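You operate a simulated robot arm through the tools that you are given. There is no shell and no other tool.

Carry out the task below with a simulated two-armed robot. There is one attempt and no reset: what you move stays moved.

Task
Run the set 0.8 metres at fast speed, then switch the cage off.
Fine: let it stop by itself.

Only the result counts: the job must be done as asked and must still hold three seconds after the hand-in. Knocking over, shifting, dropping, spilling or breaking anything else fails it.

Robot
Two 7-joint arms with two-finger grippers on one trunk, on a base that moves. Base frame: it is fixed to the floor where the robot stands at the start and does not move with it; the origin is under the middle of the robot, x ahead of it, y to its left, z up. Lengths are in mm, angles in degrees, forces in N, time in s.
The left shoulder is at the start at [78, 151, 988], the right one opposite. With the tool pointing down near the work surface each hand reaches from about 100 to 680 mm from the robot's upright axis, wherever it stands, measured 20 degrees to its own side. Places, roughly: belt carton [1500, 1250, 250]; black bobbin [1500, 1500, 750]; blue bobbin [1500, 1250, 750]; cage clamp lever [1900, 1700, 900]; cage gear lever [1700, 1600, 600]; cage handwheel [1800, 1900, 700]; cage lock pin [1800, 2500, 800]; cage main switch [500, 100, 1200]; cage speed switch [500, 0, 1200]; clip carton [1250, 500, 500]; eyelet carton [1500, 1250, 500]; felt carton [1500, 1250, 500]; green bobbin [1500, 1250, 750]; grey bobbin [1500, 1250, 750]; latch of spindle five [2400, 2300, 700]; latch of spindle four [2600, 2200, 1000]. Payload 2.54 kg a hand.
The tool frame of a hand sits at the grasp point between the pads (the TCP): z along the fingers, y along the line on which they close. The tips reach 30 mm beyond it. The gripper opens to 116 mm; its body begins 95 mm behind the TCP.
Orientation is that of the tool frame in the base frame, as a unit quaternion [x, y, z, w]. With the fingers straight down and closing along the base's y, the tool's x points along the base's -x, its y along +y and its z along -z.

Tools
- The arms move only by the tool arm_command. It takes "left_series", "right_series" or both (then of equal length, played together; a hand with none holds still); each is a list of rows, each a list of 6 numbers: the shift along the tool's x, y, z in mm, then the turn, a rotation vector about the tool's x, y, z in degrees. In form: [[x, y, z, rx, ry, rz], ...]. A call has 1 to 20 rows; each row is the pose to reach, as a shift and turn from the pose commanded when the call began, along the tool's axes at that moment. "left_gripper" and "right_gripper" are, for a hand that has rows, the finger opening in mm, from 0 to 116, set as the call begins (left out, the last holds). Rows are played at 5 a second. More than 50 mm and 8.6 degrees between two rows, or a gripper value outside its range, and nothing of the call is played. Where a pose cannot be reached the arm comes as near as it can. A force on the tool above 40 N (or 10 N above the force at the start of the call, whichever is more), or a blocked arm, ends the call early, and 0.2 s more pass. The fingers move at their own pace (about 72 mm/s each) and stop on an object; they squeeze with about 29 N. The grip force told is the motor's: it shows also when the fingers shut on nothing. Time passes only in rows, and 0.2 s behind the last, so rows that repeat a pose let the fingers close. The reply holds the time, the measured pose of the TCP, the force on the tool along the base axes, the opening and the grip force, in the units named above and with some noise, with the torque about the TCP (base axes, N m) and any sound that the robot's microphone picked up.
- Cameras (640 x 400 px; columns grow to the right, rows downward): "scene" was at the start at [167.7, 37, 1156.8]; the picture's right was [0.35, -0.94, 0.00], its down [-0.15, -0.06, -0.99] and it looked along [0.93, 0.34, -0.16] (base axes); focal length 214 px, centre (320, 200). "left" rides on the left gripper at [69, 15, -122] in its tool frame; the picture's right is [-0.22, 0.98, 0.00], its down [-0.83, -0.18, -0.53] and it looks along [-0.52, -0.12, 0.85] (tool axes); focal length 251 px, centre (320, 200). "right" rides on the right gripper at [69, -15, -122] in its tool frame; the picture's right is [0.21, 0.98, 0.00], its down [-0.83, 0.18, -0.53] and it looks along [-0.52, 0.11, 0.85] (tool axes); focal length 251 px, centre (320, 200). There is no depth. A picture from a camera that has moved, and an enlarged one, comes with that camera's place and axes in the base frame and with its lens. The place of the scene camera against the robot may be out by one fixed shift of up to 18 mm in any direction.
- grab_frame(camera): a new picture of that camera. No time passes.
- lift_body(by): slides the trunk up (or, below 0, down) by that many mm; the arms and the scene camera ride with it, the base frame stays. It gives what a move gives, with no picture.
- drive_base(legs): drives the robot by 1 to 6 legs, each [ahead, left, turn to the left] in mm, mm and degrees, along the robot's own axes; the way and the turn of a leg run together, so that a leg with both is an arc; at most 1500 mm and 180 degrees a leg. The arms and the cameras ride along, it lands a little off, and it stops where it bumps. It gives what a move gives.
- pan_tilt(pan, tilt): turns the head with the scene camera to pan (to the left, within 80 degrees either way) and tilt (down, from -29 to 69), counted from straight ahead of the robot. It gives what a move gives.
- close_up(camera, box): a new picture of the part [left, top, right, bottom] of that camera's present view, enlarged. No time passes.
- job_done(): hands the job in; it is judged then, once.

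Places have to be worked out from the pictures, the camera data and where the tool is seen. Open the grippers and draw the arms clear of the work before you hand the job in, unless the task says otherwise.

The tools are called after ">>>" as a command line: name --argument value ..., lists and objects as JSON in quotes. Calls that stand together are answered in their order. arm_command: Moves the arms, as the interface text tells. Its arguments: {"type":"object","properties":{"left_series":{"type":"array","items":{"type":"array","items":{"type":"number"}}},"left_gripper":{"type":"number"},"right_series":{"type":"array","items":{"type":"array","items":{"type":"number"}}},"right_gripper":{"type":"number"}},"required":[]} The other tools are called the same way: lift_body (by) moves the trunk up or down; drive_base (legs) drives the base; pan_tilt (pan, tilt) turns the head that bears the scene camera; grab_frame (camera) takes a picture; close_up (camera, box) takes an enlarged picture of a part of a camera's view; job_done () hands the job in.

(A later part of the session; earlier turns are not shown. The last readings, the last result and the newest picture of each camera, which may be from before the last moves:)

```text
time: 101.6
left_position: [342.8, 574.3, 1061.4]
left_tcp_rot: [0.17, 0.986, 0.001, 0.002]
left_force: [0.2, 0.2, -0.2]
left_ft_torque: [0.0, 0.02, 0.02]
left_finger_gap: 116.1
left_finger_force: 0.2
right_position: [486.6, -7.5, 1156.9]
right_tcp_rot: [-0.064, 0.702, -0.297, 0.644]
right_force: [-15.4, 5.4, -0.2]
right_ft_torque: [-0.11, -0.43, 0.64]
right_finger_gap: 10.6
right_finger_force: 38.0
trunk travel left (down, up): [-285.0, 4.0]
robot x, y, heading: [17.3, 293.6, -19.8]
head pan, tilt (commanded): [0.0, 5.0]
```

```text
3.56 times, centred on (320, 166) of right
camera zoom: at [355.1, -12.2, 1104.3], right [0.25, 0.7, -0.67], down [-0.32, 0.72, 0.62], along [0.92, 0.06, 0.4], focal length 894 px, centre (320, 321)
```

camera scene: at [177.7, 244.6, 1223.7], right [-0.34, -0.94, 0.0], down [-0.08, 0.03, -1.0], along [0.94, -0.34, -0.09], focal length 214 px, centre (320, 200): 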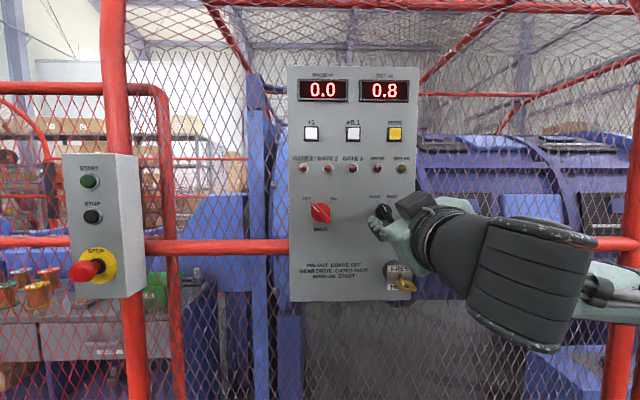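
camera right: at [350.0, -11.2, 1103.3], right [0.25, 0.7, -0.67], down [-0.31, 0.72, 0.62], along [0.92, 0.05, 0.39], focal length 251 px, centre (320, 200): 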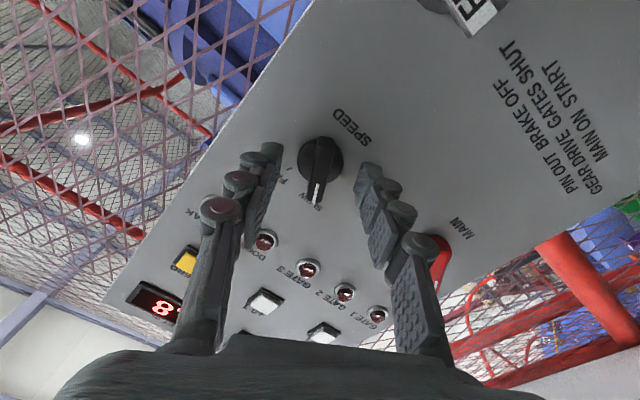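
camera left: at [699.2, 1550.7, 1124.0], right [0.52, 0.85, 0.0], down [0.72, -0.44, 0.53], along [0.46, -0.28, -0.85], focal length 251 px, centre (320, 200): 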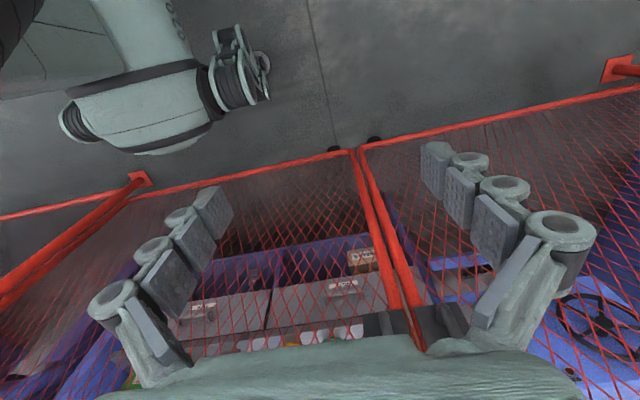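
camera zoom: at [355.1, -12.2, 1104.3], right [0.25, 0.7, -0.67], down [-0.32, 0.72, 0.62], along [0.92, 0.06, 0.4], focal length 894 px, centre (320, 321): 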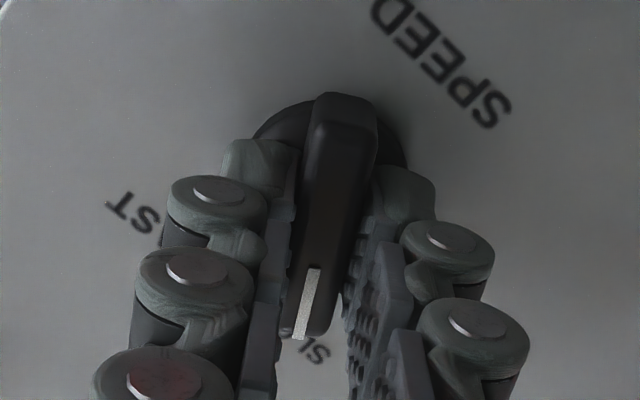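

The bar is held (gap 10.6 mm) with a light push on the knob disc. I back off 1.5 mm and turn the switch clockwise by 60° toward FAST.

>>> arm_command --right_series '[[0, 0, -1.5, 0, 0, 6], [0, 0, -1.5, 0, 0, 12], [0, 0, -1.5, 0, 0, 18], [0, 0, -1.5, 0, 0, 24], [0, 0, -1.5, 0, 0, 30], [0, 0, -1.5, 0, 0, 36], [0, 0, -1.5, 0, 0, 42], [0, 0, -1.5, 0, 0, 48], [0, 0, -1.5, 0, 0, 54], [0, 0, -1.5, 0, 0, 60]]' --right_gripper 0

>>> grab_frame --camera "right"

>>> close_up --camera "scene" --box '[340, 160, 468, 240]'

```text
time: 103.8
left_position: [344.8, 573.9, 1062.6]
left_tcp_rot: [0.17, 0.985, 0.0, 0.002]
left_force: [-0.2, -1.1, 0.3]
left_ft_torque: [-0.03, -0.04, 0.0]
left_finger_gap: 116.1
left_finger_force: 0.2
right_position: [485.7, -8.7, 1156.2]
right_tcp_rot: [0.297, 0.64, 0.065, 0.706]
right_force: [-3.8, -6.8, 9.4]
right_ft_torque: [-0.15, -0.01, 0.25]
right_finger_gap: 10.9
right_finger_force: 37.8
trunk travel left (down, up): [-285.0, 4.0]
robot x, y, heading: [16.6, 292.1, -19.7]
head pan, tilt (commanded): [0.0, 5.0]
```

```text
taken
camera right: at [377.7, 51.2, 1089.0], right [0.32, 0.9, 0.31], down [-0.59, -0.06, 0.8], along [0.74, -0.44, 0.51], focal length 251 px, centre (320, 200)
```

right: 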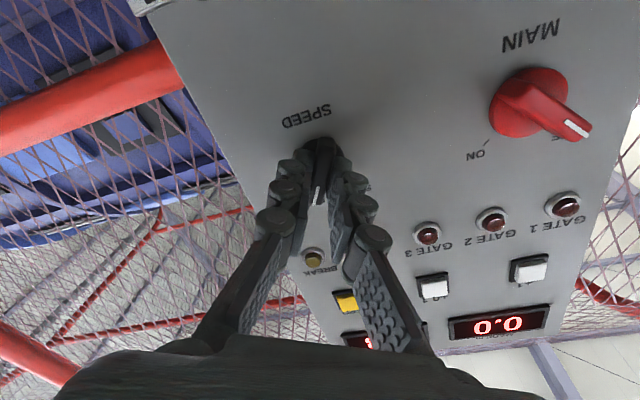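

```text
5.00 times, centred on (404, 200) of scene
camera zoom: at [176.6, 244.2, 1223.8], right [-0.34, -0.94, 0.0], down [-0.08, 0.03, -1.0], along [0.94, -0.34, -0.09], focal length 1072 px, centre (-100, 200)
```

zoom: 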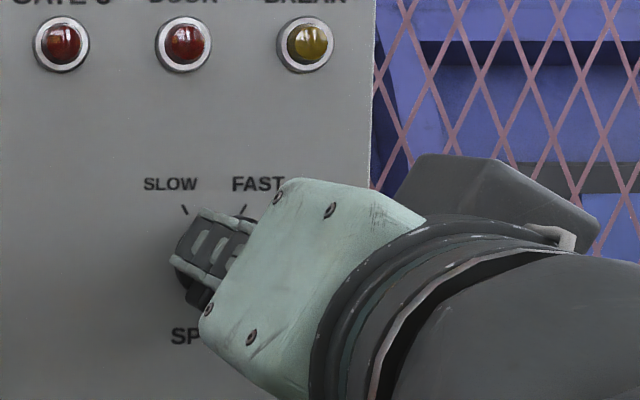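

The hand has turned 60° and still holds the bar. I open the fingers, back off straight, and check the switch position.

>>> arm_command --right_series '[[0, 0, 0, 0, 0, 0], [0, 0, 0, 0, 0, 0], [0, 0, -10, 0, 0, 0], [0, 0, -20, 0, 0, 0], [0, 0, -30, 0, 0, 0]]' --right_gripper 50

>>> grab_frame --camera "right"

>>> close_up --camera "right" --box '[240, 80, 400, 180]'

```text
time: 105.0
left_position: [345.6, 573.7, 1061.7]
left_tcp_rot: [0.17, 0.985, 0.001, 0.0]
left_force: [-0.2, 0.5, 0.0]
left_ft_torque: [0.0, 0.01, 0.01]
left_finger_gap: 116.1
left_finger_force: 0.0
right_position: [465.0, 2.8, 1157.8]
right_tcp_rot: [0.298, 0.641, 0.063, 0.704]
right_force: [-0.3, -0.3, -0.3]
right_ft_torque: [-0.02, -0.02, 0.01]
right_finger_gap: 50.0
right_finger_force: 0.0
right hand out of reach, approached as far as the arm can: row 5
trunk travel left (down, up): [-285.0, 4.0]
robot x, y, heading: [13.4, 293.7, -19.6]
head pan, tilt (commanded): [0.0, 5.0]
```

```text
taken
camera right: at [355.8, 62.4, 1090.3], right [0.32, 0.9, 0.3], down [-0.59, -0.06, 0.81], along [0.74, -0.44, 0.51], focal length 251 px, centre (320, 200)
```

right: 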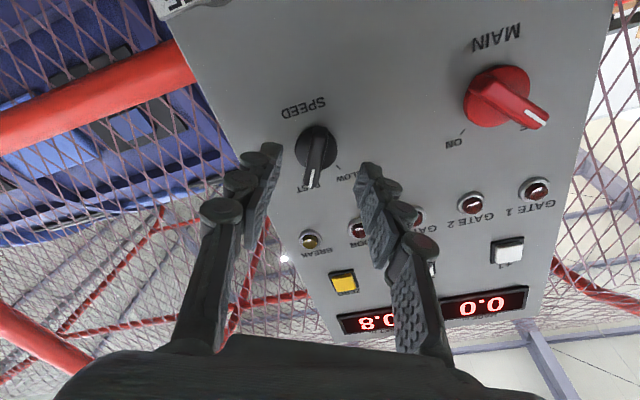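

```text
4.00 times, centred on (320, 130) of right
camera zoom: at [355.8, 62.4, 1090.3], right [0.32, 0.9, 0.3], down [-0.59, -0.06, 0.81], along [0.74, -0.44, 0.51], focal length 1006 px, centre (320, 480)
```

zoom: 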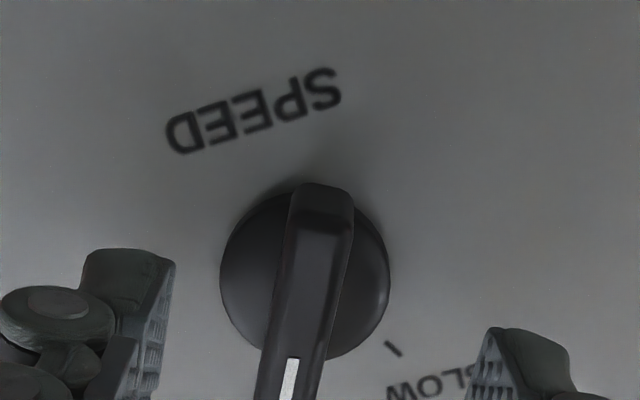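

SPEED now points at FAST. Next I shift the right hand about 118 mm left to the MAIN switch while rolling to −45° to match its OFF bar.

>>> arm_command --right_series '[[6.1, 10.05, 0, 0, 0, -7.5], [12.3, 20.1, 0, 0, 0, -15], [18.4, 30.2, 0, 0, 0, -22.5], [24.5, 40.2, 0, 0, 0, -30], [30.7, 50.3, 0, 0, 0, -37.5], [36.8, 60.3, 0, 0, 0, -45], [42.9, 70.4, 0, 0, 0, -52.5], [49, 80.4, 0, 0, 0, -60], [55.2, 90.5, 0, 0, 0, -67.5], [61.3, 100.5, 0, 0, 0, -75]]' --right_gripper 56

>>> grab_frame --camera "right"

>>> grab_frame --camera "scene"

```text
time: 107.2
left_position: [344.1, 572.6, 1062.3]
left_tcp_rot: [0.17, 0.985, 0.001, 0.001]
left_force: [0.4, -0.2, 0.9]
left_ft_torque: [0.02, 0.0, -0.02]
left_finger_gap: 115.9
left_finger_force: 0.1
right_position: [504.2, 113.1, 1155.7]
right_tcp_rot: [-0.155, 0.689, -0.379, 0.598]
right_force: [-0.4, -0.2, -0.5]
right_ft_torque: [0.02, 0.03, 0.02]
right_finger_gap: 55.8
right_finger_force: 0.1
trunk travel left (down, up): [-285.0, 4.0]
robot x, y, heading: [15.5, 292.5, -19.8]
head pan, tilt (commanded): [0.0, 5.0]
```

```text
taken
camera right: at [368.7, 97.8, 1117.7], right [0.18, 0.51, -0.84], down [-0.26, 0.85, 0.45], along [0.95, 0.14, 0.29], focal length 251 px, centre (320, 200)
```

right: 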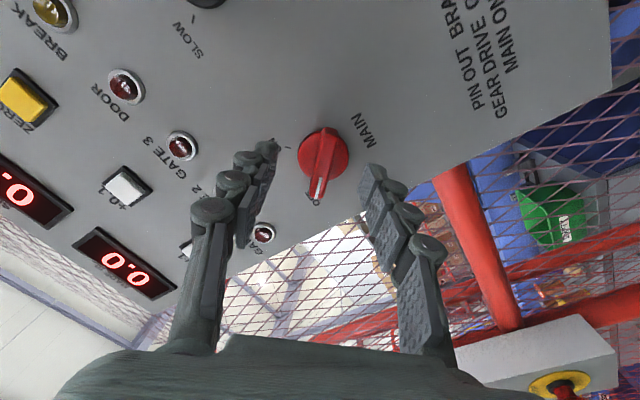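

```text
taken
camera scene: at [177.8, 244.8, 1223.7], right [-0.34, -0.94, 0.0], down [-0.08, 0.03, -1.0], along [0.94, -0.34, -0.09], focal length 214 px, centre (320, 200)
```

scene: 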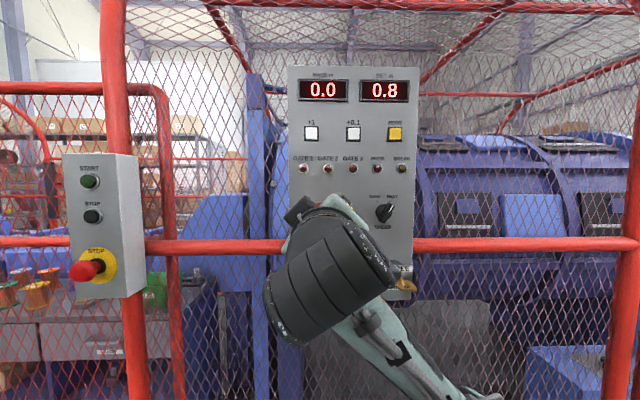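

The MAIN knob shows centred between the fingers. I enlarge to fine-tune.

>>> close_up --camera "right" --box '[230, 100, 410, 212]'

```text
3.56 times, centred on (320, 156) of right
camera zoom: at [368.7, 97.8, 1117.7], right [0.18, 0.51, -0.84], down [-0.26, 0.85, 0.45], along [0.95, 0.14, 0.29], focal length 894 px, centre (320, 356)
```

zoom: 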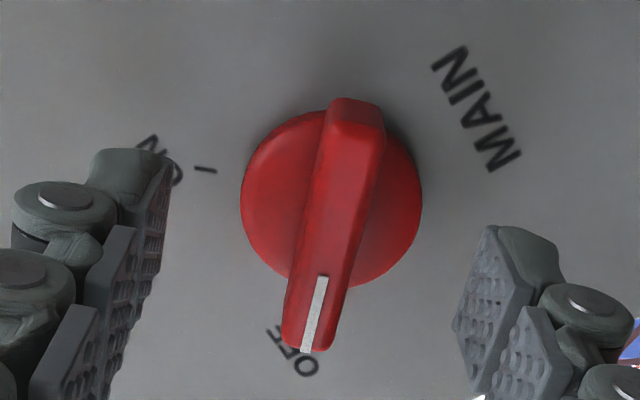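

Tilt matches the tool's x axis; the knob is ~2.5 mm off along y. I correct that and advance 21 mm, then check before closing.

>>> arm_command --right_series '[[-1, 2.5, 5, 0, 0, 0], [-1, 2.5, 10, 0, 0, 0], [-1, 2.5, 15, 0, 0, 0], [-1, 2.5, 21, 0, 0, 0]]' --right_gripper 56

>>> close_up --camera "right" --box '[230, 110, 410, 222]'

```text
time: 108.2
left_position: [343.9, 573.9, 1060.9]
left_tcp_rot: [0.17, 0.985, 0.001, 0.0]
left_force: [-0.4, -0.1, -0.1]
left_ft_torque: [-0.06, -0.01, -0.02]
left_finger_gap: 116.0
left_finger_force: 0.1
right_position: [524.7, 107.8, 1153.4]
right_tcp_rot: [-0.155, 0.69, -0.378, 0.598]
right_force: [0.1, 0.4, 0.0]
right_ft_torque: [0.01, -0.02, 0.03]
right_finger_gap: 55.9
right_finger_force: 0.1
trunk travel left (down, up): [-285.0, 4.0]
robot x, y, heading: [8.8, 297.4, -19.6]
head pan, tilt (commanded): [0.0, 5.0]
```

```text
3.56 times, centred on (320, 166) of right
camera zoom: at [389.1, 91.6, 1115.9], right [0.18, 0.51, -0.84], down [-0.26, 0.85, 0.46], along [0.95, 0.14, 0.29], focal length 894 px, centre (320, 321)
```

zoom: 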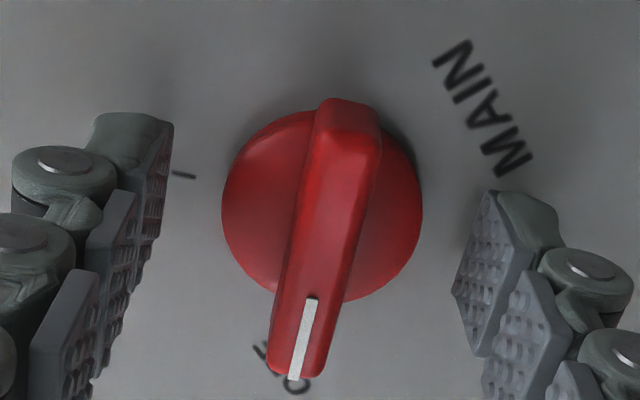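

Well centred. I advance 1.5 mm and close on the bar.

>>> arm_command --right_series '[[0, 0, 1.5, 0, 0, 0], [0, 0, 1.5, 0, 0, 0], [0, 0, 1.5, 0, 0, 0], [0, 0, 1.5, 0, 0, 0], [0, 0, 1.5, 0, 0, 0]]' --right_gripper 0

>>> close_up --camera "right" --box '[230, 110, 410, 222]'

```text
time: 109.4
left_position: [343.8, 574.0, 1061.1]
left_tcp_rot: [0.169, 0.986, 0.0, 0.001]
left_force: [-0.8, -0.2, 1.0]
left_ft_torque: [-0.02, 0.01, 0.01]
left_finger_gap: 116.2
left_finger_force: 0.1
right_position: [523.6, 109.4, 1154.5]
right_tcp_rot: [-0.155, 0.689, -0.379, 0.598]
right_force: [-8.7, 6.4, -4.7]
right_ft_torque: [-0.1, -0.38, 0.87]
right_finger_gap: 10.7
right_finger_force: 37.2
trunk travel left (down, up): [-285.0, 4.0]
robot x, y, heading: [15.3, 294.1, -20.0]
head pan, tilt (commanded): [0.0, 5.0]
```

```text
3.56 times, centred on (320, 166) of right
camera zoom: at [388.6, 93.1, 1116.4], right [0.18, 0.51, -0.84], down [-0.27, 0.85, 0.45], along [0.95, 0.14, 0.29], focal length 894 px, centre (320, 321)
```

zoom: 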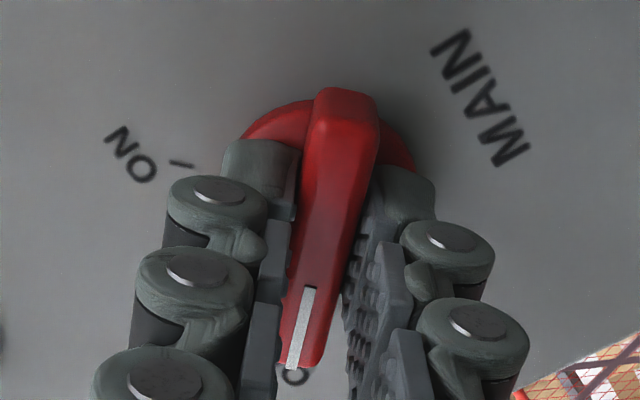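

The MAIN bar is held. I turn it 90° clockwise to ON.

>>> arm_command --right_series '[[0, 0, -1, 0, 0, 7.5], [0, 0, -1, 0, 0, 15], [0, 0, -1, 0, 0, 22.5], [0, 0, -1, 0, 0, 30], [0, 0, -1, 0, 0, 37.5], [0, 0, -1, 0, 0, 45], [0, 0, -1, 0, 0, 52.5], [0, 0, -1, 0, 0, 60], [0, 0, -1, 0, 0, 67.5], [0, 0, -1, 0, 0, 75], [0, 0, -1, 0, 0, 82.5], [0, 0, -1, 0, 0, 90]]' --right_gripper 0

>>> grab_frame --camera "right"

>>> grab_frame --camera "scene"

```text
time: 112.0
left_position: [345.0, 575.0, 1061.1]
left_tcp_rot: [0.171, 0.985, -0.001, 0.001]
left_force: [-0.3, 0.4, 0.4]
left_ft_torque: [0.0, -0.02, 0.02]
left_finger_gap: 116.2
left_finger_force: 0.1
right_position: [525.3, 109.4, 1155.2]
right_tcp_rot: [0.377, 0.597, 0.156, 0.691]
right_force: [-1.8, 16.2, 3.0]
right_ft_torque: [0.12, 0.39, 1.03]
right_finger_gap: 10.7
right_finger_force: 38.4
trunk travel left (down, up): [-285.0, 4.0]
robot x, y, heading: [18.7, 290.0, -19.6]
head pan, tilt (commanded): [0.0, 5.0]
```

```text
taken
camera right: at [421.7, 185.5, 1094.7], right [0.28, 0.79, 0.54], down [-0.66, -0.25, 0.71], along [0.7, -0.55, 0.45], focal length 251 px, centre (320, 200)
```

right: 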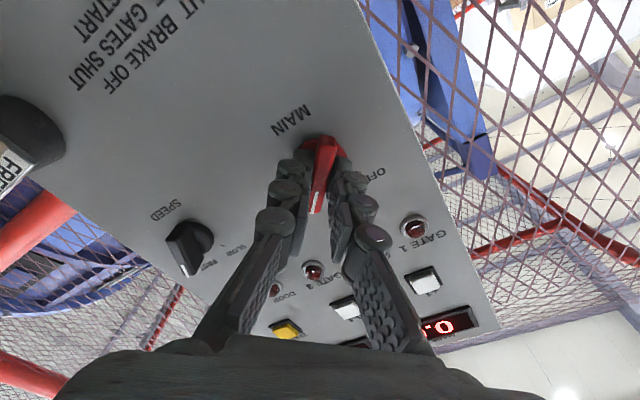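

```text
taken
camera scene: at [177.5, 247.0, 1223.9], right [-0.34, -0.94, 0.0], down [-0.08, 0.03, -1.0], along [0.94, -0.34, -0.09], focal length 214 px, centre (320, 200)
```

scene: 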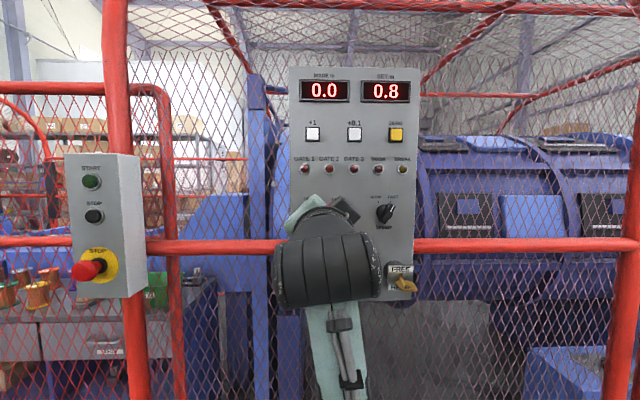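

MAIN is turned to ON. I release, back off a bit, and check the lamps and the START button.

>>> arm_command --right_series '[[0, 0, 0, 0, 0, 0], [0, 0, 0, 0, 0, 0], [0, 0, -7, 0, 0, 0], [0, 0, -14, 0, 0, 0], [0, 0, -21, 0, 0, 0]]' --right_gripper 56

>>> grab_frame --camera "right"

>>> close_up --camera "scene" --box '[280, 60, 440, 190]'

>>> close_up --camera "scene" --box '[60, 140, 160, 300]'

```text
time: 113.2
left_position: [344.0, 573.8, 1061.8]
left_tcp_rot: [0.17, 0.985, 0.001, 0.0]
left_force: [-0.5, -0.3, -0.4]
left_ft_torque: [0.02, -0.01, 0.0]
left_finger_gap: 115.8
left_finger_force: 0.1
right_position: [504.3, 113.7, 1153.5]
right_tcp_rot: [0.378, 0.597, 0.155, 0.69]
right_force: [0.0, -0.8, 0.5]
right_ft_torque: [0.0, 0.02, 0.0]
right_finger_gap: 56.0
right_finger_force: 0.1
trunk travel left (down, up): [-285.0, 4.0]
robot x, y, heading: [15.0, 290.6, -19.7]
head pan, tilt (commanded): [0.0, 5.0]
```

```text
taken
camera right: at [401.9, 190.3, 1093.9], right [0.28, 0.79, 0.54], down [-0.66, -0.25, 0.71], along [0.7, -0.56, 0.45], focal length 251 px, centre (320, 200)
```

right: 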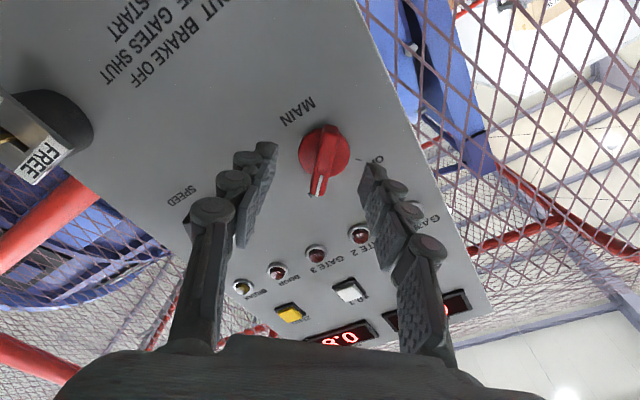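

```text
3.08 times, centred on (360, 125) of scene
camera zoom: at [177.7, 244.8, 1223.7], right [-0.34, -0.94, 0.0], down [-0.08, 0.03, -1.0], along [0.94, -0.34, -0.09], focal length 660 px, centre (197, 431)
```

zoom: 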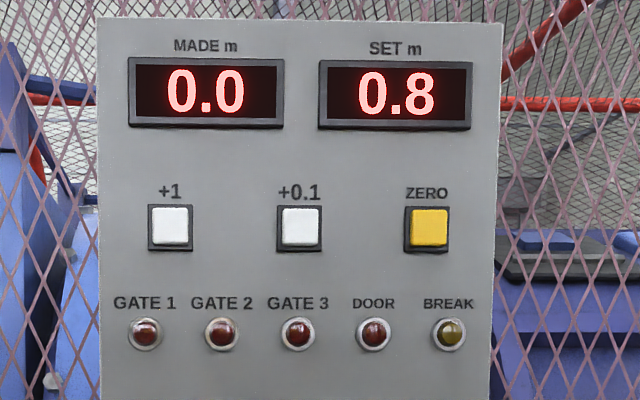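

```text
2.50 times, centred on (110, 220) of scene
camera zoom: at [177.7, 244.8, 1223.7], right [-0.34, -0.94, 0.0], down [-0.08, 0.03, -1.0], along [0.94, -0.34, -0.09], focal length 536 px, centre (845, 150)
```

zoom: 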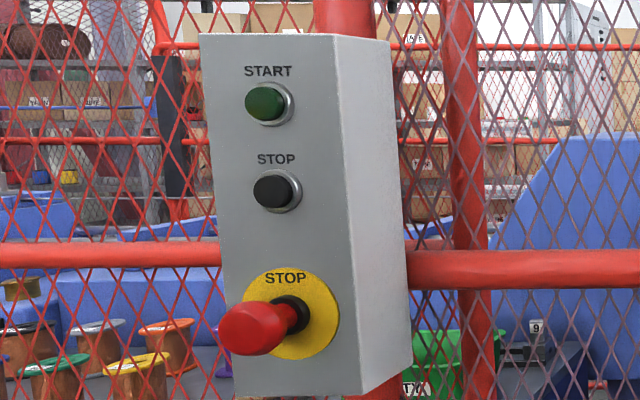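

No fault lamp is lit with MAIN on, so gates are shut. Now I bring the left hand, fingers closed, up to face the START button, stopping about 35 mm short.

>>> arm_command --left_series '[[-24.5, 3.1, -13.9, 0, -8.18, 0], [-49, 6.2, -27.8, 0, -16.36, 0], [-73.5, 9.3, -41.7, 0, -24.55, 0], [-98, 12.4, -55.6, 0, -32.73, 0], [-122.5, 15.5, -69.5, 0, -40.91, 0], [-147, 18.5, -83.5, 0, -49.09, 0], [-171.5, 21.6, -97.4, 0, -57.27, 0], [-196, 24.7, -111.3, 0, -65.45, 0], [-220.5, 27.8, -125.2, 0, -73.64, 0], [-245, 30.9, -139.1, 0, -81.82, 0], [-269.5, 34, -153, 0, -90, 0]]' --left_gripper 0

>>> grab_frame --camera "left"

>>> grab_frame --camera "scene"

```text
time: 115.6
left_position: [609.0, 517.2, 1214.9]
left_tcp_rot: [0.121, 0.696, -0.121, 0.697]
left_force: [-0.5, 0.6, -0.2]
left_ft_torque: [-0.02, 0.01, 0.0]
left_finger_gap: 0.1
left_finger_force: 28.6
right_position: [504.6, 114.1, 1152.4]
right_tcp_rot: [0.378, 0.597, 0.156, 0.69]
right_force: [0.5, -0.5, 0.3]
right_ft_torque: [0.03, 0.04, 0.0]
right_finger_gap: 55.7
right_finger_force: 0.0
trunk travel left (down, up): [-285.0, 4.0]
robot x, y, heading: [12.8, 295.7, -19.5]
head pan, tilt (commanded): [0.0, 5.0]
```

```text
taken
camera left: at [497.9, 572.2, 1145.6], right [0.33, 0.92, 0.21], down [-0.56, 0.01, 0.83], along [0.76, -0.39, 0.52], focal length 251 px, centre (320, 200)
```

left: 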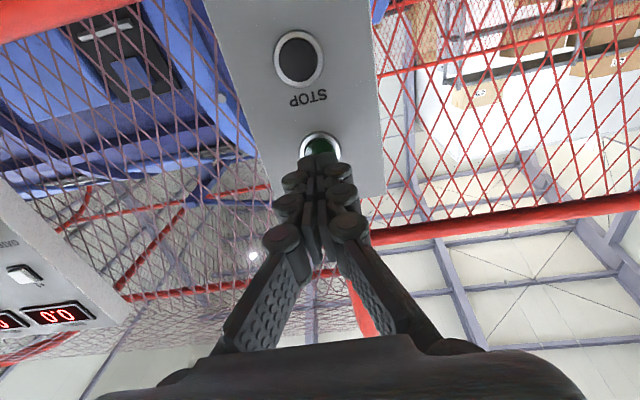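

```text
taken
camera scene: at [178.2, 244.8, 1223.6], right [-0.34, -0.94, 0.0], down [-0.08, 0.03, -1.0], along [0.94, -0.34, -0.09], focal length 214 px, centre (320, 200)
```

scene: 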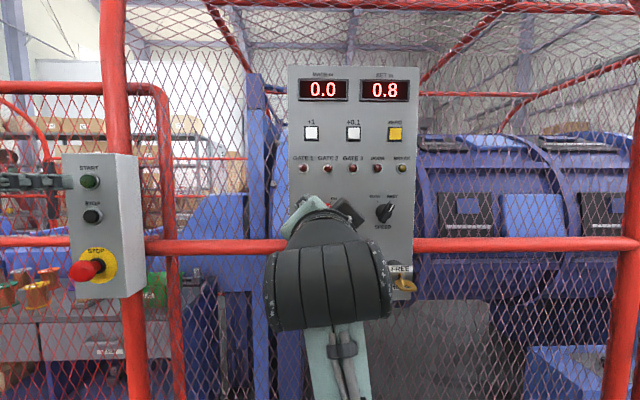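

The closed fingertips point straight at START. I enlarge the left view to check alignment before pressing.

>>> close_up --camera "left" --box '[230, 110, 410, 222]'

>>> close_up --camera "scene" --box '[0, 140, 128, 220]'

```text
3.56 times, centred on (320, 166) of left
camera zoom: at [497.9, 572.2, 1145.6], right [0.33, 0.92, 0.21], down [-0.56, 0.01, 0.83], along [0.76, -0.39, 0.52], focal length 894 px, centre (320, 321)
```

zoom: 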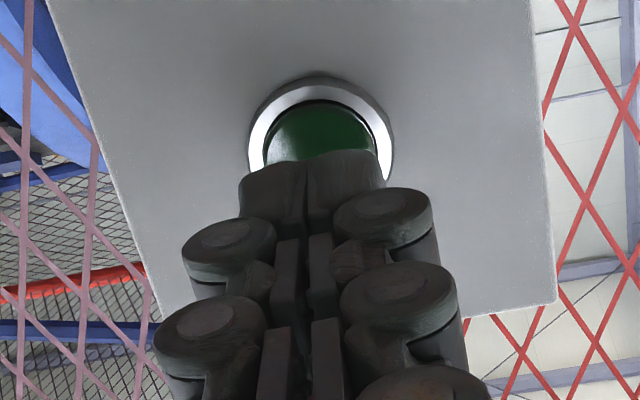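

```text
5.00 times, centred on (64, 180) of scene
camera zoom: at [178.2, 244.8, 1223.6], right [-0.34, -0.94, 0.0], down [-0.08, 0.03, -1.0], along [0.94, -0.34, -0.09], focal length 1072 px, centre (1600, 300)
```

zoom: 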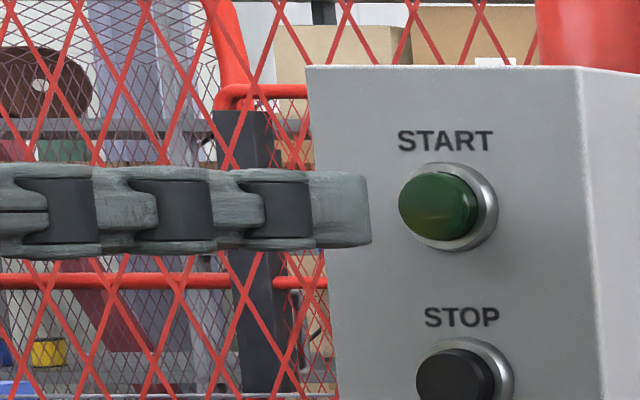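

Alignment is good. I advance 26 mm to just short of the button.

>>> arm_command --left_series '[[0, 0, 9, 0, 0, 0], [0, 0, 18, 0, 0, 0], [0, 0, 26, 0, 0, 0]]' --left_gripper 0

>>> close_up --camera "scene" --box '[0, 140, 128, 220]'

>>> close_up --camera "left" --box '[230, 110, 410, 222]'

```text
time: 116.4
left_position: [633.9, 506.8, 1214.5]
left_tcp_rot: [0.121, 0.697, -0.119, 0.697]
left_force: [-0.8, 0.4, -0.5]
left_ft_torque: [0.02, -0.01, 0.02]
left_finger_gap: 0.0
left_finger_force: 28.6
right_position: [504.4, 114.4, 1154.5]
right_tcp_rot: [0.378, 0.597, 0.156, 0.69]
right_force: [0.7, 0.2, -1.1]
right_ft_torque: [0.0, -0.01, 0.01]
right_finger_gap: 55.9
right_finger_force: 0.0
trunk travel left (down, up): [-285.0, 4.0]
robot x, y, heading: [16.8, 295.1, -19.5]
head pan, tilt (commanded): [0.0, 5.0]
```

```text
5.00 times, centred on (64, 180) of scene
camera zoom: at [177.8, 244.7, 1223.6], right [-0.34, -0.94, 0.0], down [-0.08, 0.03, -1.0], along [0.94, -0.34, -0.09], focal length 1072 px, centre (1600, 300)
```

zoom: 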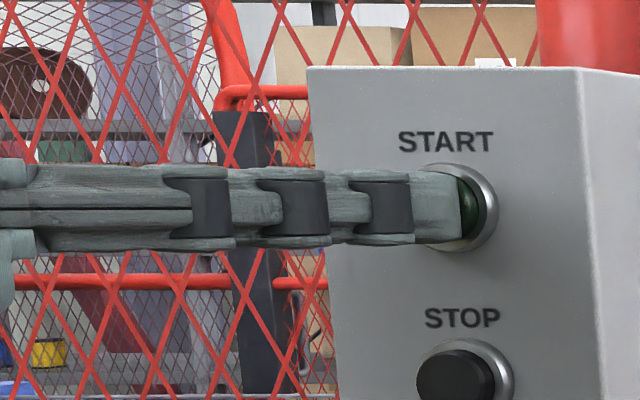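

```text
3.56 times, centred on (320, 166) of left
camera zoom: at [522.6, 562.2, 1146.7], right [0.33, 0.92, 0.22], down [-0.56, 0.01, 0.83], along [0.76, -0.39, 0.52], focal length 894 px, centre (320, 321)
```

zoom: 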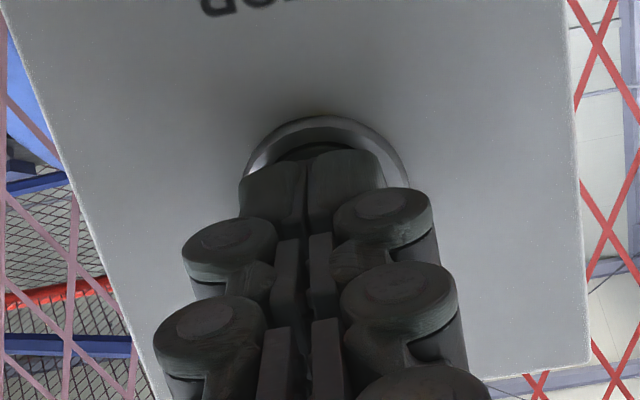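

The tips are a few millimetres off the button. I press in up to 12 mm and draw back in the same call.

>>> arm_command --left_series '[[0, 0, 3, 0, 0, 0], [0, 0, 6, 0, 0, 0], [0, 0, 9, 0, 0, 0], [0, 0, 12, 0, 0, 0], [0, 0, 4, 0, 0, 0], [0, 0, -10, 0, 0, 0], [0, 0, -25, 0, 0, 0]]' --left_gripper 0

>>> grab_frame --camera "scene"

```text
time: 118.0
left_position: [609.3, 513.1, 1214.8]
left_tcp_rot: [0.12, 0.696, -0.12, 0.698]
left_force: [0.6, -0.3, 0.2]
left_ft_torque: [-0.01, 0.02, -0.01]
left_finger_gap: 0.0
left_finger_force: 28.6
right_position: [504.4, 114.0, 1152.2]
right_tcp_rot: [0.379, 0.597, 0.154, 0.69]
right_force: [-0.3, 0.4, 0.6]
right_ft_torque: [0.02, -0.01, 0.0]
right_finger_gap: 56.0
right_finger_force: 0.0
trunk travel left (down, up): [-285.0, 4.0]
robot x, y, heading: [16.1, 291.8, -19.6]
head pan, tilt (commanded): [0.0, 5.0]
heard: click
```

```text
taken
camera scene: at [177.6, 244.6, 1223.7], right [-0.34, -0.94, 0.0], down [-0.08, 0.03, -1.0], along [0.94, -0.34, -0.09], focal length 214 px, centre (320, 200)
```

scene: 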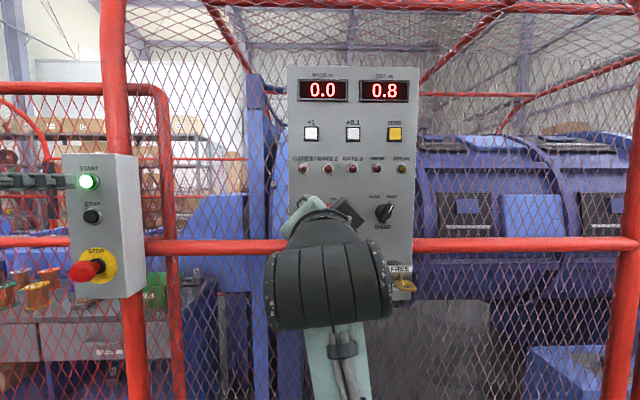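

A click and the START lamp is lit: the run has begun. I let time pass with the arms still and watch the MADE display.

>>> arm_command --left_series '[[0, 0, 0, 0, 0, 0], [0, 0, 0, 0, 0, 0], [0, 0, 0, 0, 0, 0], [0, 0, 0, 0, 0, 0], [0, 0, 0, 0, 0, 0], [0, 0, 0, 0, 0, 0], [0, 0, 0, 0, 0, 0], [0, 0, 0, 0, 0, 0], [0, 0, 0, 0, 0, 0], [0, 0, 0, 0, 0, 0]]'

>>> grab_frame --camera "scene"

```text
time: 120.2
left_position: [611.4, 516.3, 1215.6]
left_tcp_rot: [0.122, 0.696, -0.121, 0.697]
left_force: [0.1, 0.2, -0.4]
left_ft_torque: [0.02, 0.05, -0.01]
left_finger_gap: 0.1
left_finger_force: 28.7
right_position: [505.1, 113.9, 1153.5]
right_tcp_rot: [0.378, 0.597, 0.156, 0.69]
right_force: [0.1, -0.5, -0.5]
right_ft_torque: [-0.01, -0.01, 0.0]
right_finger_gap: 55.9
right_finger_force: 0.2
trunk travel left (down, up): [-285.0, 4.0]
robot x, y, heading: [15.2, 297.3, -19.7]
head pan, tilt (commanded): [0.0, 5.0]
```

```text
taken
camera scene: at [177.8, 244.7, 1223.7], right [-0.34, -0.94, 0.0], down [-0.08, 0.03, -1.0], along [0.94, -0.34, -0.09], focal length 214 px, centre (320, 200)
```

scene: 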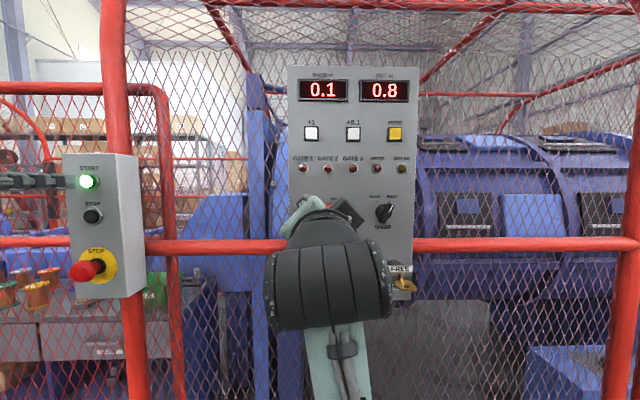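

MADE shows 0.1, so it makes about 0.05 m/s. I keep waiting with the arms still.

>>> arm_command --left_series '[[0, 0, 0, 0, 0, 0], [0, 0, 0, 0, 0, 0], [0, 0, 0, 0, 0, 0], [0, 0, 0, 0, 0, 0], [0, 0, 0, 0, 0, 0], [0, 0, 0, 0, 0, 0], [0, 0, 0, 0, 0, 0], [0, 0, 0, 0, 0, 0], [0, 0, 0, 0, 0, 0], [0, 0, 0, 0, 0, 0], [0, 0, 0, 0, 0, 0], [0, 0, 0, 0, 0, 0], [0, 0, 0, 0, 0, 0], [0, 0, 0, 0, 0, 0], [0, 0, 0, 0, 0, 0], [0, 0, 0, 0, 0, 0], [0, 0, 0, 0, 0, 0], [0, 0, 0, 0, 0, 0], [0, 0, 0, 0, 0, 0], [0, 0, 0, 0, 0, 0]]'

>>> close_up --camera "scene" --box '[280, 60, 440, 190]'

>>> grab_frame --camera "scene"

```text
time: 124.4
left_position: [610.1, 514.9, 1215.0]
left_tcp_rot: [0.12, 0.697, -0.12, 0.697]
left_force: [0.4, -0.1, -0.2]
left_ft_torque: [-0.04, 0.03, -0.05]
left_finger_gap: 0.1
left_finger_force: 28.4
right_position: [503.4, 114.4, 1153.0]
right_tcp_rot: [0.377, 0.597, 0.156, 0.69]
right_force: [-0.1, -1.3, 0.0]
right_ft_torque: [0.03, 0.02, -0.01]
right_finger_gap: 55.9
right_finger_force: 0.1
trunk travel left (down, up): [-285.0, 4.0]
robot x, y, heading: [18.0, 293.9, -19.7]
head pan, tilt (commanded): [0.0, 5.0]
```

```text
3.08 times, centred on (360, 125) of scene
camera zoom: at [177.8, 244.7, 1223.7], right [-0.34, -0.94, 0.0], down [-0.08, 0.03, -1.0], along [0.94, -0.34, -0.09], focal length 660 px, centre (197, 431)
```

zoom: 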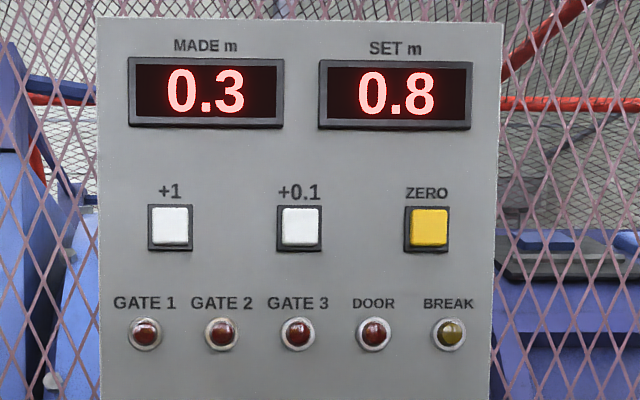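

```text
taken
camera scene: at [177.8, 244.7, 1223.7], right [-0.34, -0.94, 0.0], down [-0.08, 0.03, -1.0], along [0.94, -0.34, -0.09], focal length 214 px, centre (320, 200)
```

scene: 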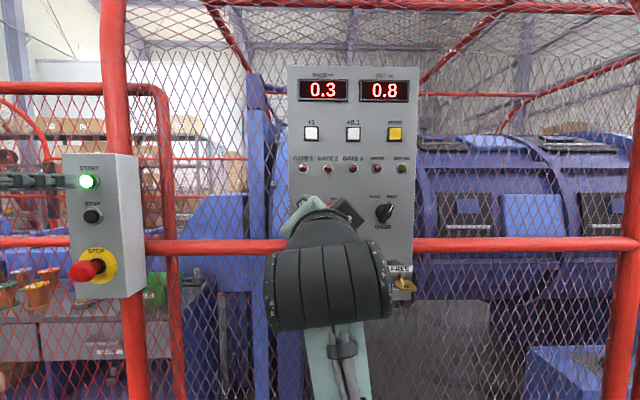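

MADE is at 0.3 and rising. I keep waiting.

>>> arm_command --left_series '[[0, 0, 0, 0, 0, 0], [0, 0, 0, 0, 0, 0], [0, 0, 0, 0, 0, 0], [0, 0, 0, 0, 0, 0], [0, 0, 0, 0, 0, 0], [0, 0, 0, 0, 0, 0], [0, 0, 0, 0, 0, 0], [0, 0, 0, 0, 0, 0], [0, 0, 0, 0, 0, 0], [0, 0, 0, 0, 0, 0], [0, 0, 0, 0, 0, 0], [0, 0, 0, 0, 0, 0], [0, 0, 0, 0, 0, 0], [0, 0, 0, 0, 0, 0], [0, 0, 0, 0, 0, 0], [0, 0, 0, 0, 0, 0], [0, 0, 0, 0, 0, 0], [0, 0, 0, 0, 0, 0], [0, 0, 0, 0, 0, 0], [0, 0, 0, 0, 0, 0]]'

>>> grab_frame --camera "scene"

```text
time: 128.6
left_position: [611.0, 515.5, 1215.7]
left_tcp_rot: [0.122, 0.696, -0.121, 0.697]
left_force: [-0.8, 0.1, -0.7]
left_ft_torque: [-0.02, 0.01, 0.01]
left_finger_gap: 0.0
left_finger_force: 28.9
right_position: [504.4, 112.9, 1153.7]
right_tcp_rot: [0.379, 0.597, 0.154, 0.69]
right_force: [0.1, -0.9, 0.1]
right_ft_torque: [0.0, -0.01, -0.03]
right_finger_gap: 56.1
right_finger_force: 0.0
trunk travel left (down, up): [-285.0, 4.0]
robot x, y, heading: [16.0, 288.7, -19.7]
head pan, tilt (commanded): [0.0, 5.0]
```

```text
taken
camera scene: at [177.8, 244.7, 1223.7], right [-0.34, -0.94, 0.0], down [-0.08, 0.03, -1.0], along [0.94, -0.34, -0.09], focal length 214 px, centre (320, 200)
```

scene: 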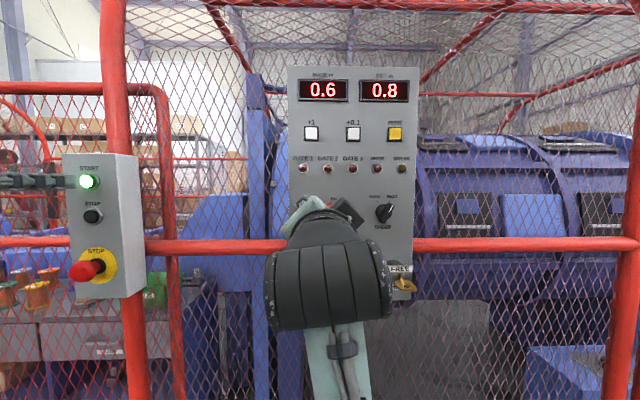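

MADE is 0.6, still running (START lit). I wait again.

>>> arm_command --left_series '[[0, 0, 0, 0, 0, 0], [0, 0, 0, 0, 0, 0], [0, 0, 0, 0, 0, 0], [0, 0, 0, 0, 0, 0], [0, 0, 0, 0, 0, 0], [0, 0, 0, 0, 0, 0], [0, 0, 0, 0, 0, 0], [0, 0, 0, 0, 0, 0], [0, 0, 0, 0, 0, 0], [0, 0, 0, 0, 0, 0], [0, 0, 0, 0, 0, 0], [0, 0, 0, 0, 0, 0], [0, 0, 0, 0, 0, 0], [0, 0, 0, 0, 0, 0], [0, 0, 0, 0, 0, 0], [0, 0, 0, 0, 0, 0], [0, 0, 0, 0, 0, 0], [0, 0, 0, 0, 0, 0], [0, 0, 0, 0, 0, 0], [0, 0, 0, 0, 0, 0]]'

>>> grab_frame --camera "scene"

```text
time: 132.8
left_position: [610.1, 514.6, 1214.3]
left_tcp_rot: [0.122, 0.696, -0.121, 0.697]
left_force: [0.9, -0.5, -0.1]
left_ft_torque: [0.01, -0.04, -0.01]
left_finger_gap: 0.3
left_finger_force: 28.5
right_position: [504.1, 115.1, 1153.9]
right_tcp_rot: [0.378, 0.597, 0.156, 0.69]
right_force: [-0.5, 0.0, -0.2]
right_ft_torque: [0.02, 0.0, -0.01]
right_finger_gap: 56.3
right_finger_force: 0.1
trunk travel left (down, up): [-285.0, 4.0]
robot x, y, heading: [18.4, 294.9, -19.9]
head pan, tilt (commanded): [0.0, 5.0]
```

```text
taken
camera scene: at [177.8, 244.7, 1223.7], right [-0.34, -0.94, 0.0], down [-0.08, 0.03, -1.0], along [0.94, -0.34, -0.09], focal length 214 px, centre (320, 200)
```

scene: 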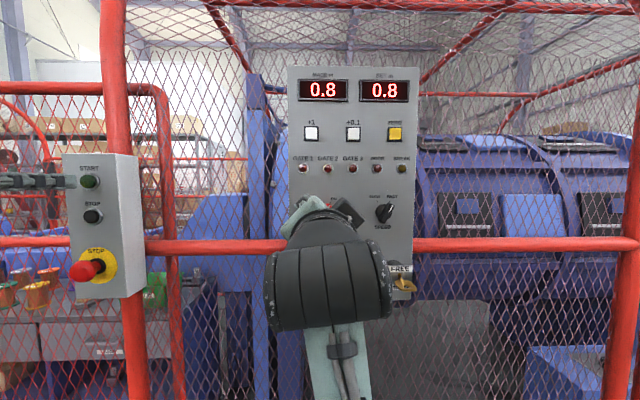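

MADE reads 0.8 and the START lamp is out: it stopped by itself. I wait two more seconds for it to come fully to rest, moving the left hand back from the box meanwhile, and check the MAIN knob in the right view.

>>> arm_command --left_series '[[0, 0, 0, 0, 0, 0], [0, 0, 0, 0, 0, 0], [0, 0, 0, 0, 0, 0], [0, 0, 0, 0, 0, 0], [0, 0, 0, 0, 0, 0], [0, 0, 0, 0, 0, 0], [0, 0, 0, 0, 0, 0], [0, 0, 0, 0, 0, 0], [0, 0, 0, 0, 0, 0], [0, 0, 0, 0, 0, 0]]'

>>> close_up --camera "right" --box '[230, 100, 410, 212]'

>>> close_up --camera "scene" --box '[280, 60, 440, 190]'

```text
time: 135.0
left_position: [611.3, 515.0, 1215.8]
left_tcp_rot: [0.122, 0.696, -0.121, 0.697]
left_force: [0.4, -0.2, 0.1]
left_ft_torque: [0.01, 0.01, -0.04]
left_finger_gap: 0.0
left_finger_force: 28.2
right_position: [504.4, 115.6, 1153.4]
right_tcp_rot: [0.377, 0.597, 0.156, 0.69]
right_force: [-0.6, 1.3, -0.1]
right_ft_torque: [-0.02, 0.03, -0.02]
right_finger_gap: 56.0
right_finger_force: 0.1
trunk travel left (down, up): [-285.0, 4.0]
robot x, y, heading: [14.6, 292.0, -19.6]
head pan, tilt (commanded): [0.0, 5.0]
```

```text
3.56 times, centred on (320, 156) of right
camera zoom: at [402.1, 190.3, 1093.9], right [0.28, 0.79, 0.54], down [-0.66, -0.25, 0.71], along [0.7, -0.56, 0.45], focal length 894 px, centre (320, 356)
```

zoom: 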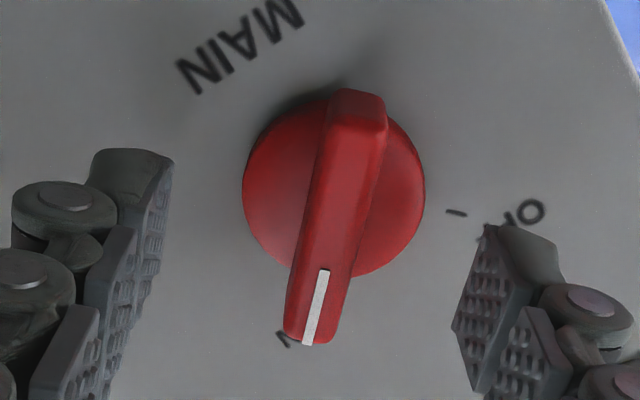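

```text
3.08 times, centred on (360, 125) of scene
camera zoom: at [177.8, 244.7, 1223.7], right [-0.34, -0.94, 0.0], down [-0.08, 0.03, -1.0], along [0.94, -0.34, -0.09], focal length 660 px, centre (197, 431)
```

zoom: 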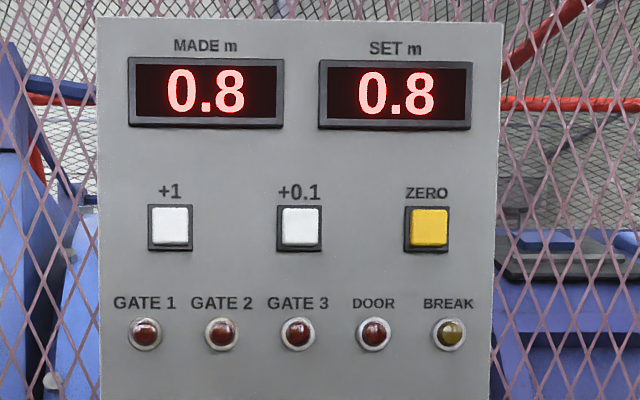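

The knob is at ON, sitting about 3 mm to the +y side of the tool axis. I correct, advance 22 mm and close on the bar.

>>> arm_command --right_series '[[0, 2.8, 5, 0, 0, 0], [0, 2.8, 11, 0, 0, 0], [0, 2.8, 17, 0, 0, 0], [0, 2.8, 22, 0, 0, 0]]' --right_gripper 56

>>> close_up --camera "right" --box '[230, 110, 410, 222]'

```text
time: 136.0
left_position: [609.9, 514.7, 1214.5]
left_tcp_rot: [0.121, 0.696, -0.119, 0.697]
left_force: [-0.7, -0.1, 0.0]
left_ft_torque: [-0.02, 0.02, 0.0]
left_finger_gap: 0.4
left_finger_force: 28.8
right_position: [525.4, 107.5, 1154.5]
right_tcp_rot: [0.378, 0.597, 0.156, 0.691]
right_force: [0.1, 0.9, 0.8]
right_ft_torque: [0.01, 0.01, 0.02]
right_finger_gap: 56.1
right_finger_force: 0.1
trunk travel left (down, up): [-285.0, 4.0]
robot x, y, heading: [16.3, 297.8, -19.8]
head pan, tilt (commanded): [0.0, 5.0]
```

```text
3.56 times, centred on (320, 166) of right
camera zoom: at [423.4, 184.7, 1095.7], right [0.28, 0.79, 0.54], down [-0.66, -0.25, 0.71], along [0.7, -0.56, 0.45], focal length 894 px, centre (320, 321)
```

zoom: 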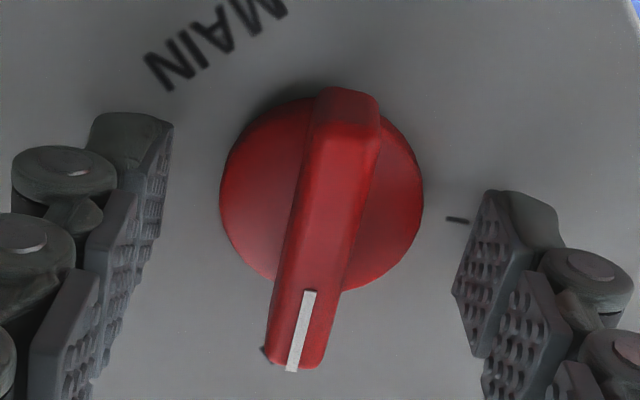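

Centred as before. I close on the bar.

>>> arm_command --right_series '[[0, 0, 0.5, 0, 0, 0], [0, 0, 0.5, 0, 0, 0], [0, 0, 0.5, 0, 0, 0], [0, 0, 0.5, 0, 0, 0], [0, 0, 0.5, 0, 0, 0]]' --right_gripper 0

>>> close_up --camera "right" --box '[230, 110, 410, 222]'

```text
time: 137.2
left_position: [608.9, 515.2, 1215.4]
left_tcp_rot: [0.121, 0.696, -0.12, 0.698]
left_force: [0.7, -0.1, -0.1]
left_ft_torque: [0.01, 0.01, 0.0]
left_finger_gap: 0.1
left_finger_force: 29.1
right_position: [523.5, 107.4, 1156.5]
right_tcp_rot: [0.378, 0.597, 0.156, 0.69]
right_force: [-19.2, 2.0, -9.0]
right_ft_torque: [-0.02, -0.07, -0.13]
right_finger_gap: 10.4
right_finger_force: 38.1
trunk travel left (down, up): [-285.0, 4.0]
robot x, y, heading: [10.9, 293.6, -19.6]
head pan, tilt (commanded): [0.0, 5.0]
```

```text
3.56 times, centred on (320, 166) of right
camera zoom: at [421.4, 184.7, 1096.5], right [0.28, 0.79, 0.54], down [-0.66, -0.25, 0.71], along [0.7, -0.56, 0.45], focal length 894 px, centre (320, 321)
```

zoom: 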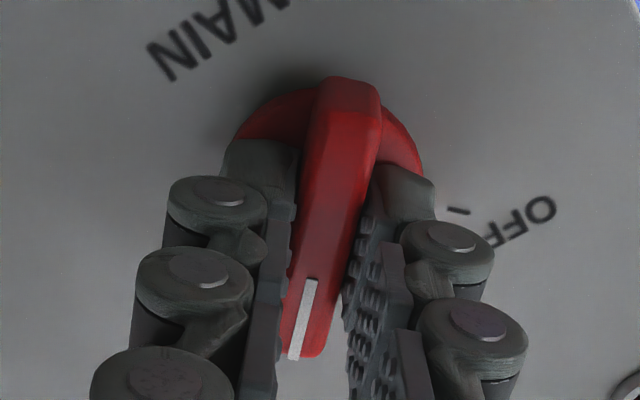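

The bar is held with ~20 N push. I ease off 1.5 mm and turn it 90° counter-clockwise back to OFF.

>>> arm_command --right_series '[[0, 0, -1.5, 0, 0, -7.5], [0, 0, -1.5, 0, 0, -15], [0, 0, -1.5, 0, 0, -22.5], [0, 0, -1.5, 0, 0, -30], [0, 0, -1.5, 0, 0, -37.5], [0, 0, -1.5, 0, 0, -45], [0, 0, -1.5, 0, 0, -52.5], [0, 0, -1.5, 0, 0, -60], [0, 0, -1.5, 0, 0, -67.5], [0, 0, -1.5, 0, 0, -75], [0, 0, -1.5, 0, 0, -82.5], [0, 0, -1.5, 0, 0, -90]]' --right_gripper 0

>>> grab_frame --camera "right"

```text
time: 139.8
left_position: [609.9, 516.0, 1214.9]
left_tcp_rot: [0.121, 0.696, -0.121, 0.697]
left_force: [-0.6, 0.0, -0.5]
left_ft_torque: [0.05, 0.01, -0.01]
left_finger_gap: 0.0
left_finger_force: 29.0
right_position: [523.6, 109.8, 1157.2]
right_tcp_rot: [-0.156, 0.689, -0.379, 0.598]
right_force: [-1.6, 5.0, 5.2]
right_ft_torque: [-0.19, -0.76, 1.08]
right_finger_gap: 10.9
right_finger_force: 37.1
trunk travel left (down, up): [-285.0, 4.0]
robot x, y, heading: [15.7, 298.8, -19.7]
head pan, tilt (commanded): [0.0, 5.0]
```

```text
taken
camera right: at [389.1, 94.3, 1117.8], right [0.18, 0.51, -0.84], down [-0.27, 0.85, 0.45], along [0.95, 0.14, 0.29], focal length 251 px, centre (320, 200)
```

right: 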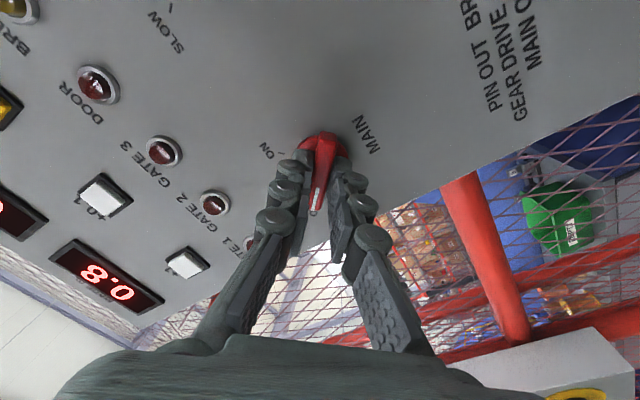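

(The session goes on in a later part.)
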